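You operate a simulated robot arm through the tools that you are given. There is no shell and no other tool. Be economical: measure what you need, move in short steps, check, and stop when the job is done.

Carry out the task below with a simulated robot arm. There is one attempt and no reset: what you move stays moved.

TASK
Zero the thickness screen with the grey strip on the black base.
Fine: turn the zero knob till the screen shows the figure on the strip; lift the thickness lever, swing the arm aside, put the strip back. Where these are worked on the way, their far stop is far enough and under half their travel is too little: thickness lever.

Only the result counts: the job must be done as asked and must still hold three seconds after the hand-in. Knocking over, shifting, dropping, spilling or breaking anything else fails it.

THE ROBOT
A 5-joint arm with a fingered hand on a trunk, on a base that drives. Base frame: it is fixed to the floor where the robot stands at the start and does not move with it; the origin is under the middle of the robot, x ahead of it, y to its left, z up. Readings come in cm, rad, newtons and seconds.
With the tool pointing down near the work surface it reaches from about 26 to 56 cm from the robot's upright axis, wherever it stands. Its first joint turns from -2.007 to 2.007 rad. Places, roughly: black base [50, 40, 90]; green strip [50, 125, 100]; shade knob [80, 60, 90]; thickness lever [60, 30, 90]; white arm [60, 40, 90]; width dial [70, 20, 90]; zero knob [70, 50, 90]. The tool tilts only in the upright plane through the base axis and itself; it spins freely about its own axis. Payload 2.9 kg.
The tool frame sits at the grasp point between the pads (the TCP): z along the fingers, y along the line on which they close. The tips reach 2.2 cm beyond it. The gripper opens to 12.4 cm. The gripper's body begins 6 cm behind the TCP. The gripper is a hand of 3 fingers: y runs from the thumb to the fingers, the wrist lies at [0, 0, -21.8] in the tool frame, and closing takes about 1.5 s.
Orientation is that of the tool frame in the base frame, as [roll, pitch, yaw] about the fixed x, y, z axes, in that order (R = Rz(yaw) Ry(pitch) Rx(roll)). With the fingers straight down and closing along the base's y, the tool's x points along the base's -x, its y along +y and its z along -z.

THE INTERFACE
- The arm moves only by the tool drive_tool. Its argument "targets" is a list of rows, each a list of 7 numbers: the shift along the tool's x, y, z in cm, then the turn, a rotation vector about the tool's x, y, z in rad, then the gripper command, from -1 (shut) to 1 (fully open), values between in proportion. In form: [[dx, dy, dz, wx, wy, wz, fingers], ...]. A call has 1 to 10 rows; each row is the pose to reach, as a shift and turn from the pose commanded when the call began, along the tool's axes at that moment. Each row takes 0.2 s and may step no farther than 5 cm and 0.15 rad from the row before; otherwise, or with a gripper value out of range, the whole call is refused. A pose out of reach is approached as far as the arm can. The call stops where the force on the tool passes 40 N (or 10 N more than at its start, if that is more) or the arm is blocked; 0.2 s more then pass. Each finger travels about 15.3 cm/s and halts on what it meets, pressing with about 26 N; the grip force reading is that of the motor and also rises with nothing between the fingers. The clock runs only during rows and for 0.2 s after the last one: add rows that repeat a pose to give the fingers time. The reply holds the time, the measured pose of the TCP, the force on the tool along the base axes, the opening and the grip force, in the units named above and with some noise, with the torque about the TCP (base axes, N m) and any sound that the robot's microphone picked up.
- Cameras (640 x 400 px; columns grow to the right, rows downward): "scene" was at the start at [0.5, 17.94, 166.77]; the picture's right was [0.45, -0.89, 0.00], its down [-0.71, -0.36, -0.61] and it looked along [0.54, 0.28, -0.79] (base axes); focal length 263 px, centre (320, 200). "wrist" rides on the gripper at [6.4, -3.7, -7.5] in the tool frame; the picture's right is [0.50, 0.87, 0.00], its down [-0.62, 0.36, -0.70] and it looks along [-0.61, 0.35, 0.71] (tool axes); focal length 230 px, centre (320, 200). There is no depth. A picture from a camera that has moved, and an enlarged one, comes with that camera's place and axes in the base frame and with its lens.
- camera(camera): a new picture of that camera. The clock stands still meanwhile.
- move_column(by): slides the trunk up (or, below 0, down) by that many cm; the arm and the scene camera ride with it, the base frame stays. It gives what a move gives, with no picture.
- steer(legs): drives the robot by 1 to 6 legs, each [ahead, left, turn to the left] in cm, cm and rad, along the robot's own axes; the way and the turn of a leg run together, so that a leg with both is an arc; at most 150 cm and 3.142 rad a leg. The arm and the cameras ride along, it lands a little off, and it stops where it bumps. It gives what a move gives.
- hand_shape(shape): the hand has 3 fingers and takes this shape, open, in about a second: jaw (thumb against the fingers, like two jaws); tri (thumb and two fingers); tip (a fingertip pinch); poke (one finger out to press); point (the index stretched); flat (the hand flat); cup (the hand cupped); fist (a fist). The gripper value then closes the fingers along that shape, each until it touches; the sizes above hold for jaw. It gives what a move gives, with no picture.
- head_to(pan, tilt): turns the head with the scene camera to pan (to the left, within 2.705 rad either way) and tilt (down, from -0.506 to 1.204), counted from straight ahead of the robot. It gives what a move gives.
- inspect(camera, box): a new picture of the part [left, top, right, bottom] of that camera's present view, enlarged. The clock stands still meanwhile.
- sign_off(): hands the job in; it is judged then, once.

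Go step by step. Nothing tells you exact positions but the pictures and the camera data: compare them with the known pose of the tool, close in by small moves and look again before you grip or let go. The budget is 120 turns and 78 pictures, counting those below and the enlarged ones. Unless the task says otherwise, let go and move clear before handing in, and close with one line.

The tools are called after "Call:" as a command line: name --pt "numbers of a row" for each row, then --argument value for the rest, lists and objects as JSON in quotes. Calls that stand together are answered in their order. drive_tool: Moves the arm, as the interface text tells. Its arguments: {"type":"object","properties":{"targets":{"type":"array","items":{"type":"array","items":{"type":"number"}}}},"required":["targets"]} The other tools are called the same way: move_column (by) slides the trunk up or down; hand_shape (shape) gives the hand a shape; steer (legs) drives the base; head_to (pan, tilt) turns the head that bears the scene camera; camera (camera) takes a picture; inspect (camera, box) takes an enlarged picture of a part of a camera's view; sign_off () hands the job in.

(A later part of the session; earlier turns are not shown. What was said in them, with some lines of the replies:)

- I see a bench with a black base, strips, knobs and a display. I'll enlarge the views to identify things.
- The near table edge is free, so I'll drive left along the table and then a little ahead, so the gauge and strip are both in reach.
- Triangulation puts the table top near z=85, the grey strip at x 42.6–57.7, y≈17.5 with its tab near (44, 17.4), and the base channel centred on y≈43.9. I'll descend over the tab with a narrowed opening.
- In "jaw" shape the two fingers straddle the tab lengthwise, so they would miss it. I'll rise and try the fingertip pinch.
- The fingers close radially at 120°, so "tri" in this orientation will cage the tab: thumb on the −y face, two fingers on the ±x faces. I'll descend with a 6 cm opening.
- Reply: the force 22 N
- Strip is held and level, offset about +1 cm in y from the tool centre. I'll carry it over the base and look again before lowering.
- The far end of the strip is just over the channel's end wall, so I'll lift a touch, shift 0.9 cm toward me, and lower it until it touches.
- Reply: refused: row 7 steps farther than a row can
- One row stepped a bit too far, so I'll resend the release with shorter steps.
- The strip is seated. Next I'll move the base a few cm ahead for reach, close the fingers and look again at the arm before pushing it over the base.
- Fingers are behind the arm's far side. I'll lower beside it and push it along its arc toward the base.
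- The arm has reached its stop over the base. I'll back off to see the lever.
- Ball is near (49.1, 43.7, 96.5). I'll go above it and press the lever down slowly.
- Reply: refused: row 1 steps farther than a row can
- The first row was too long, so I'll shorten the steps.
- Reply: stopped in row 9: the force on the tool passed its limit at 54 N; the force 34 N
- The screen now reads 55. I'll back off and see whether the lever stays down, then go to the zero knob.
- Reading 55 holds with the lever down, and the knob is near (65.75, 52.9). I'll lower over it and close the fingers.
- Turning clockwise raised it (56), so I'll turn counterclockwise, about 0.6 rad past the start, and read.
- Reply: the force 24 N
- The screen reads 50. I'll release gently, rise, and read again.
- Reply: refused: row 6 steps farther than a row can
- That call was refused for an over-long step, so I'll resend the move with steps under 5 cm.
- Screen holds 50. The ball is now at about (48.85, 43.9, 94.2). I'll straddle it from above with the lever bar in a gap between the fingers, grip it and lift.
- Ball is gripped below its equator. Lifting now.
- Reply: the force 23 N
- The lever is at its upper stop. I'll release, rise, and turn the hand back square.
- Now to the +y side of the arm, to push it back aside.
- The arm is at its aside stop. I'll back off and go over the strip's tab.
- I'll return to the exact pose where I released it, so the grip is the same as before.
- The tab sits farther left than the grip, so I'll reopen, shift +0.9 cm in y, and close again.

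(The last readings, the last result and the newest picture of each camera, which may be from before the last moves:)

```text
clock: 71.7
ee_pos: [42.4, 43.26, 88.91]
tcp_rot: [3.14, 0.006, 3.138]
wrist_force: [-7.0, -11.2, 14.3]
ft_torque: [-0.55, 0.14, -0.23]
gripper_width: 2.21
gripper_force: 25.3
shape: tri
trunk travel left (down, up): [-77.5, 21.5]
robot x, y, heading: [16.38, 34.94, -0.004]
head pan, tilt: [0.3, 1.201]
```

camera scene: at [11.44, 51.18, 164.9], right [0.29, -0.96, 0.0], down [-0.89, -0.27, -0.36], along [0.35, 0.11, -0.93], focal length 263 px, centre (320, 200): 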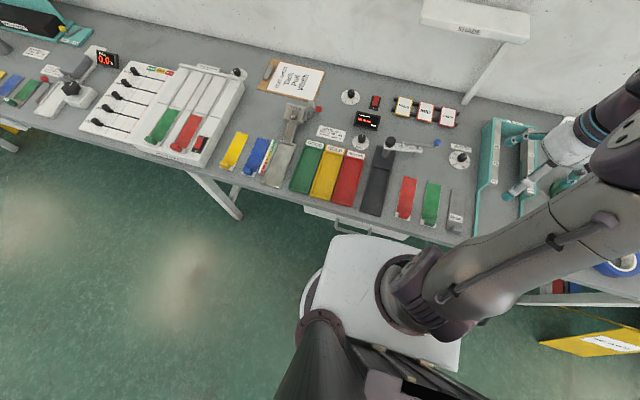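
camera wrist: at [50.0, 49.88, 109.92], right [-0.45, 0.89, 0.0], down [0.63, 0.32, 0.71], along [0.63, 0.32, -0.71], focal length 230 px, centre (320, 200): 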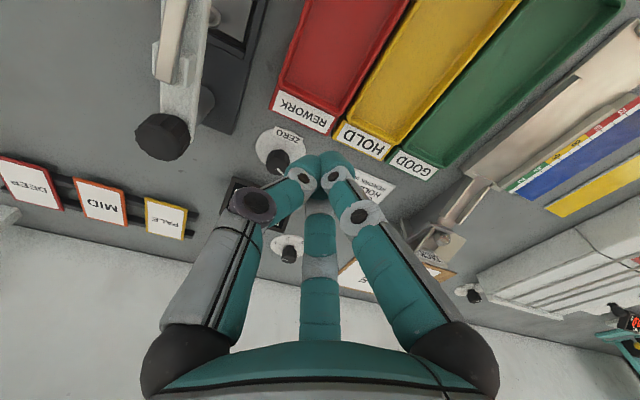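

Call:
drive_tool --pt "0 0 -0.4 0 0 0 -1" --pt "0 0 -1 0 0 0 -1" --pt "0 0 -2 0 0 0 -1" --pt "0 0 -4 0 0 0 -1" --pt "0 0 -6 0 0 0 -1" --pt "0 0 -6 0 0 0 -1"

Call:
inspect --camera "wrist" --box '[200, 60, 440, 260]'

```text
clock: 73.1
ee_pos: [42.73, 43.28, 94.77]
tcp_rot: [3.141, 0.005, 3.138]
wrist_force: [-0.2, 1.0, -3.0]
ft_torque: [-0.03, 0.12, -0.04]
gripper_width: 1.81
gripper_force: 25.8
shape: tri
trunk travel left (down, up): [-77.5, 21.5]
robot x, y, heading: [15.99, 34.73, -0.005]
head pan, tilt: [0.3, 1.201]
```

```text
2.00 times, centred on (320, 160) of wrist
camera zoom: at [36.27, 39.56, 102.25], right [-0.5, 0.87, 0.0], down [0.62, 0.35, 0.71], along [0.61, 0.35, -0.71], focal length 460 px, centre (320, 280)
```

zoom: 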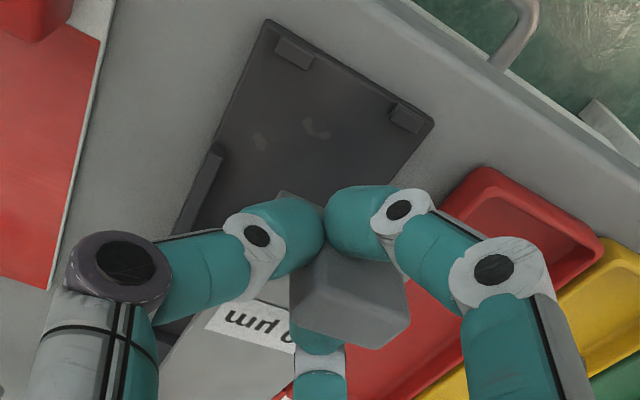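

Strip is held again. Carrying it back over its original place.

Call:
drive_tool --pt "0 -4 -1 0 0 0 -1" --pt "0 -8 -1 0 0 0 -1" --pt "-0.2 -12 -1 0 0 0 -1" --pt "-0.4 -16 -1 0 0 0 -1" --pt "-0.4 -20 -1 0 0 0 -1" --pt "-0.4 -24 -1 0 0 0 -1" --pt "-0.4 -26.6 0 0 0 0 -1" --pt "-0.4 -26.6 3 0 0 0 -1" --pt "-0.4 -26.6 5 0 0 0 -1" --pt "-0.4 -26.6 5 0 0 0 -1"

Call:
inspect --camera "scene" --box '[400, 170, 490, 250]'

```text
clock: 75.3
ee_pos: [42.69, 16.77, 89.68]
tcp_rot: [-3.141, 0.003, 3.137]
wrist_force: [0.3, -0.7, -2.3]
ft_torque: [0.01, 0.09, 0.0]
gripper_width: 1.77
gripper_force: 26.3
shape: tri
out of reach, approached as far as the arm can: row 1, 2, 3
trunk travel left (down, up): [-77.5, 21.5]
robot x, y, heading: [15.91, 34.81, -0.005]
head pan, tilt: [0.3, 1.201]
```

```text
5.00 times, centred on (445, 210) of scene
camera zoom: at [15.5, 51.09, 164.9], right [0.29, -0.96, 0.0], down [-0.89, -0.27, -0.36], along [0.35, 0.11, -0.93], focal length 1315 px, centre (-305, 150)
```

zoom: 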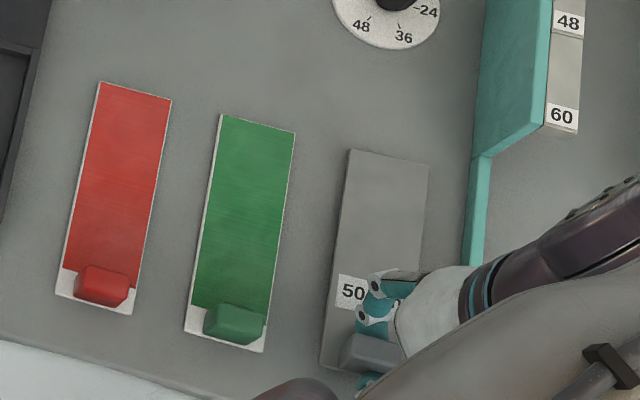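

Call:
drive_tool --pt "-0.4 -0.35 0 0 0 0 -1" --pt "-0.4 -0.35 0.8 0 0 0 -1" --pt "-0.4 -0.35 1.3 0 0 0 -1" --pt "-0.4 -0.35 1.6 0 0 0 -1" --pt "-0.4 -0.35 1.6 0 0 0 -1"

```text
clock: 76.5
ee_pos: [43.07, 16.38, 88.28]
tcp_rot: [-3.138, 0.005, 3.14]
wrist_force: [2.4, -4.5, 26.0]
ft_torque: [0.21, -0.25, -0.08]
gripper_width: 1.92
gripper_force: 25.8
shape: tri
trunk travel left (down, up): [-77.5, 21.5]
robot x, y, heading: [16.51, 34.9, 0.004]
head pan, tilt: [0.3, 1.201]
```

Strip is on the table. Easing off and opening.

Call:
drive_tool --pt "0 0 -0.2 0 0 0 -0.7" --pt "0 0 -0.2 0 0 0 -0.4" --pt "0 0 -0.2 0 0 0 0" --pt "0 0 -0.2 0 0 0 0" --pt "0 0 -3 0 0 0 0" --pt "0 0 -7 0 0 0 0" --pt "0 0 -12 0 0 0 0" --pt "-3 3 -14 0 0 0 0" --pt "-6 6 -14 0 0 0 0" --pt "-9 9 -14 0 0 0 0"

Call:
camera --camera "scene"

```text
clock: 78.7
ee_pos: [51.91, 25.81, 102.02]
tcp_rot: [-3.141, 0.003, 3.137]
wrist_force: [0.3, -0.3, 0.2]
ft_torque: [0.0, -0.04, 0.02]
gripper_width: 6.16
gripper_force: 0.1
shape: tri
trunk travel left (down, up): [-77.5, 21.5]
robot x, y, heading: [16.22, 35.03, -0.002]
head pan, tilt: [0.3, 1.201]
```

```text
3 pictures are left
camera scene: at [15.57, 51.27, 164.88], right [0.29, -0.96, 0.0], down [-0.89, -0.27, -0.36], along [0.35, 0.1, -0.93], focal length 263 px, centre (320, 200)
```

scene: 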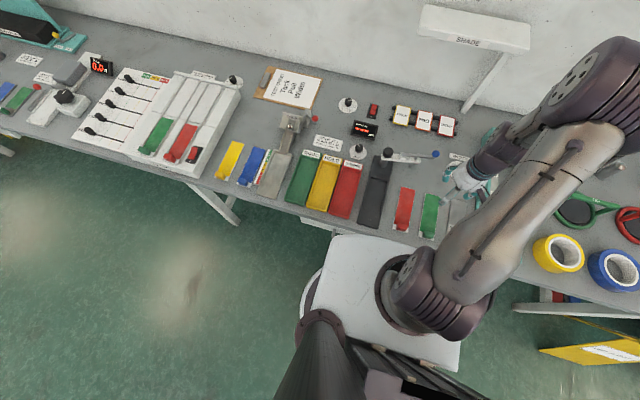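

The gauge looks right, but the robot arm hides the strip. I'll swing left at a safe height and check.

Call:
drive_tool --pt "0 2 -4 0 0 0 0" --pt "0 4 -8 0 0 0 0" --pt "0 8.5 -9 0 0 0 0" --pt "0 13 -9 0 0 0 0" --pt "0 17.5 -9 0 0 0 0" --pt "0 22 -9 0 0 0 0" --pt "0 26.5 -9 0 0 0 0" --pt "0 31 -9 0 0 0 0" --pt "0 35.5 -9 0 0 0 0" --pt "0 40 -9 0 0 0 0"

Call:
inspect --camera "scene" --box '[375, 130, 495, 250]'

```text
clock: 80.9
ee_pos: [52.04, 65.43, 111.02]
tcp_rot: [3.14, 0.004, 3.139]
wrist_force: [-0.6, 0.5, 0.3]
ft_torque: [0.03, -0.01, -0.02]
gripper_width: 6.14
gripper_force: 0.1
shape: tri
trunk travel left (down, up): [-77.5, 21.5]
robot x, y, heading: [16.34, 34.86, -0.005]
head pan, tilt: [0.3, 1.201]
```

```text
3.33 times, centred on (435, 190) of scene
camera zoom: at [15.52, 51.33, 164.88], right [0.29, -0.96, 0.0], down [-0.89, -0.27, -0.36], along [0.35, 0.1, -0.93], focal length 877 px, centre (-63, 233)
```

zoom: 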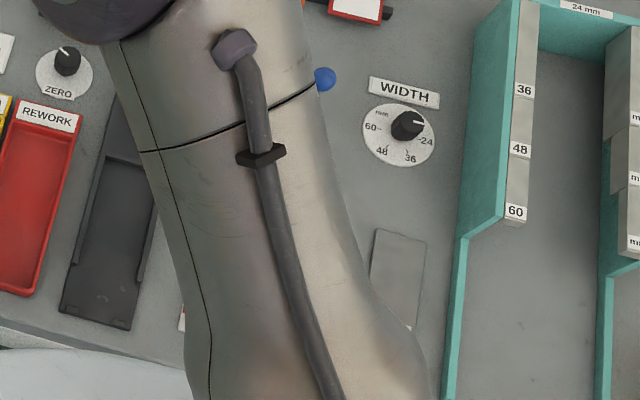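

The screen was zeroed to 50, the lever is up, the arm is aside, the strip is back, and the hand is clear, so I'm handing in.

Call:
sign_off

```text
The job is handed in.
```

The thickness screen is zeroed: with the grey strip on the black base I turned the zero knob until it read 50, the figure on the strip. I then lifted the lever to its upper stop, swung the arm aside to its stop, and put the strip back. It lies about half a centimetre from where it started, and I only had a partial view of it at the end.
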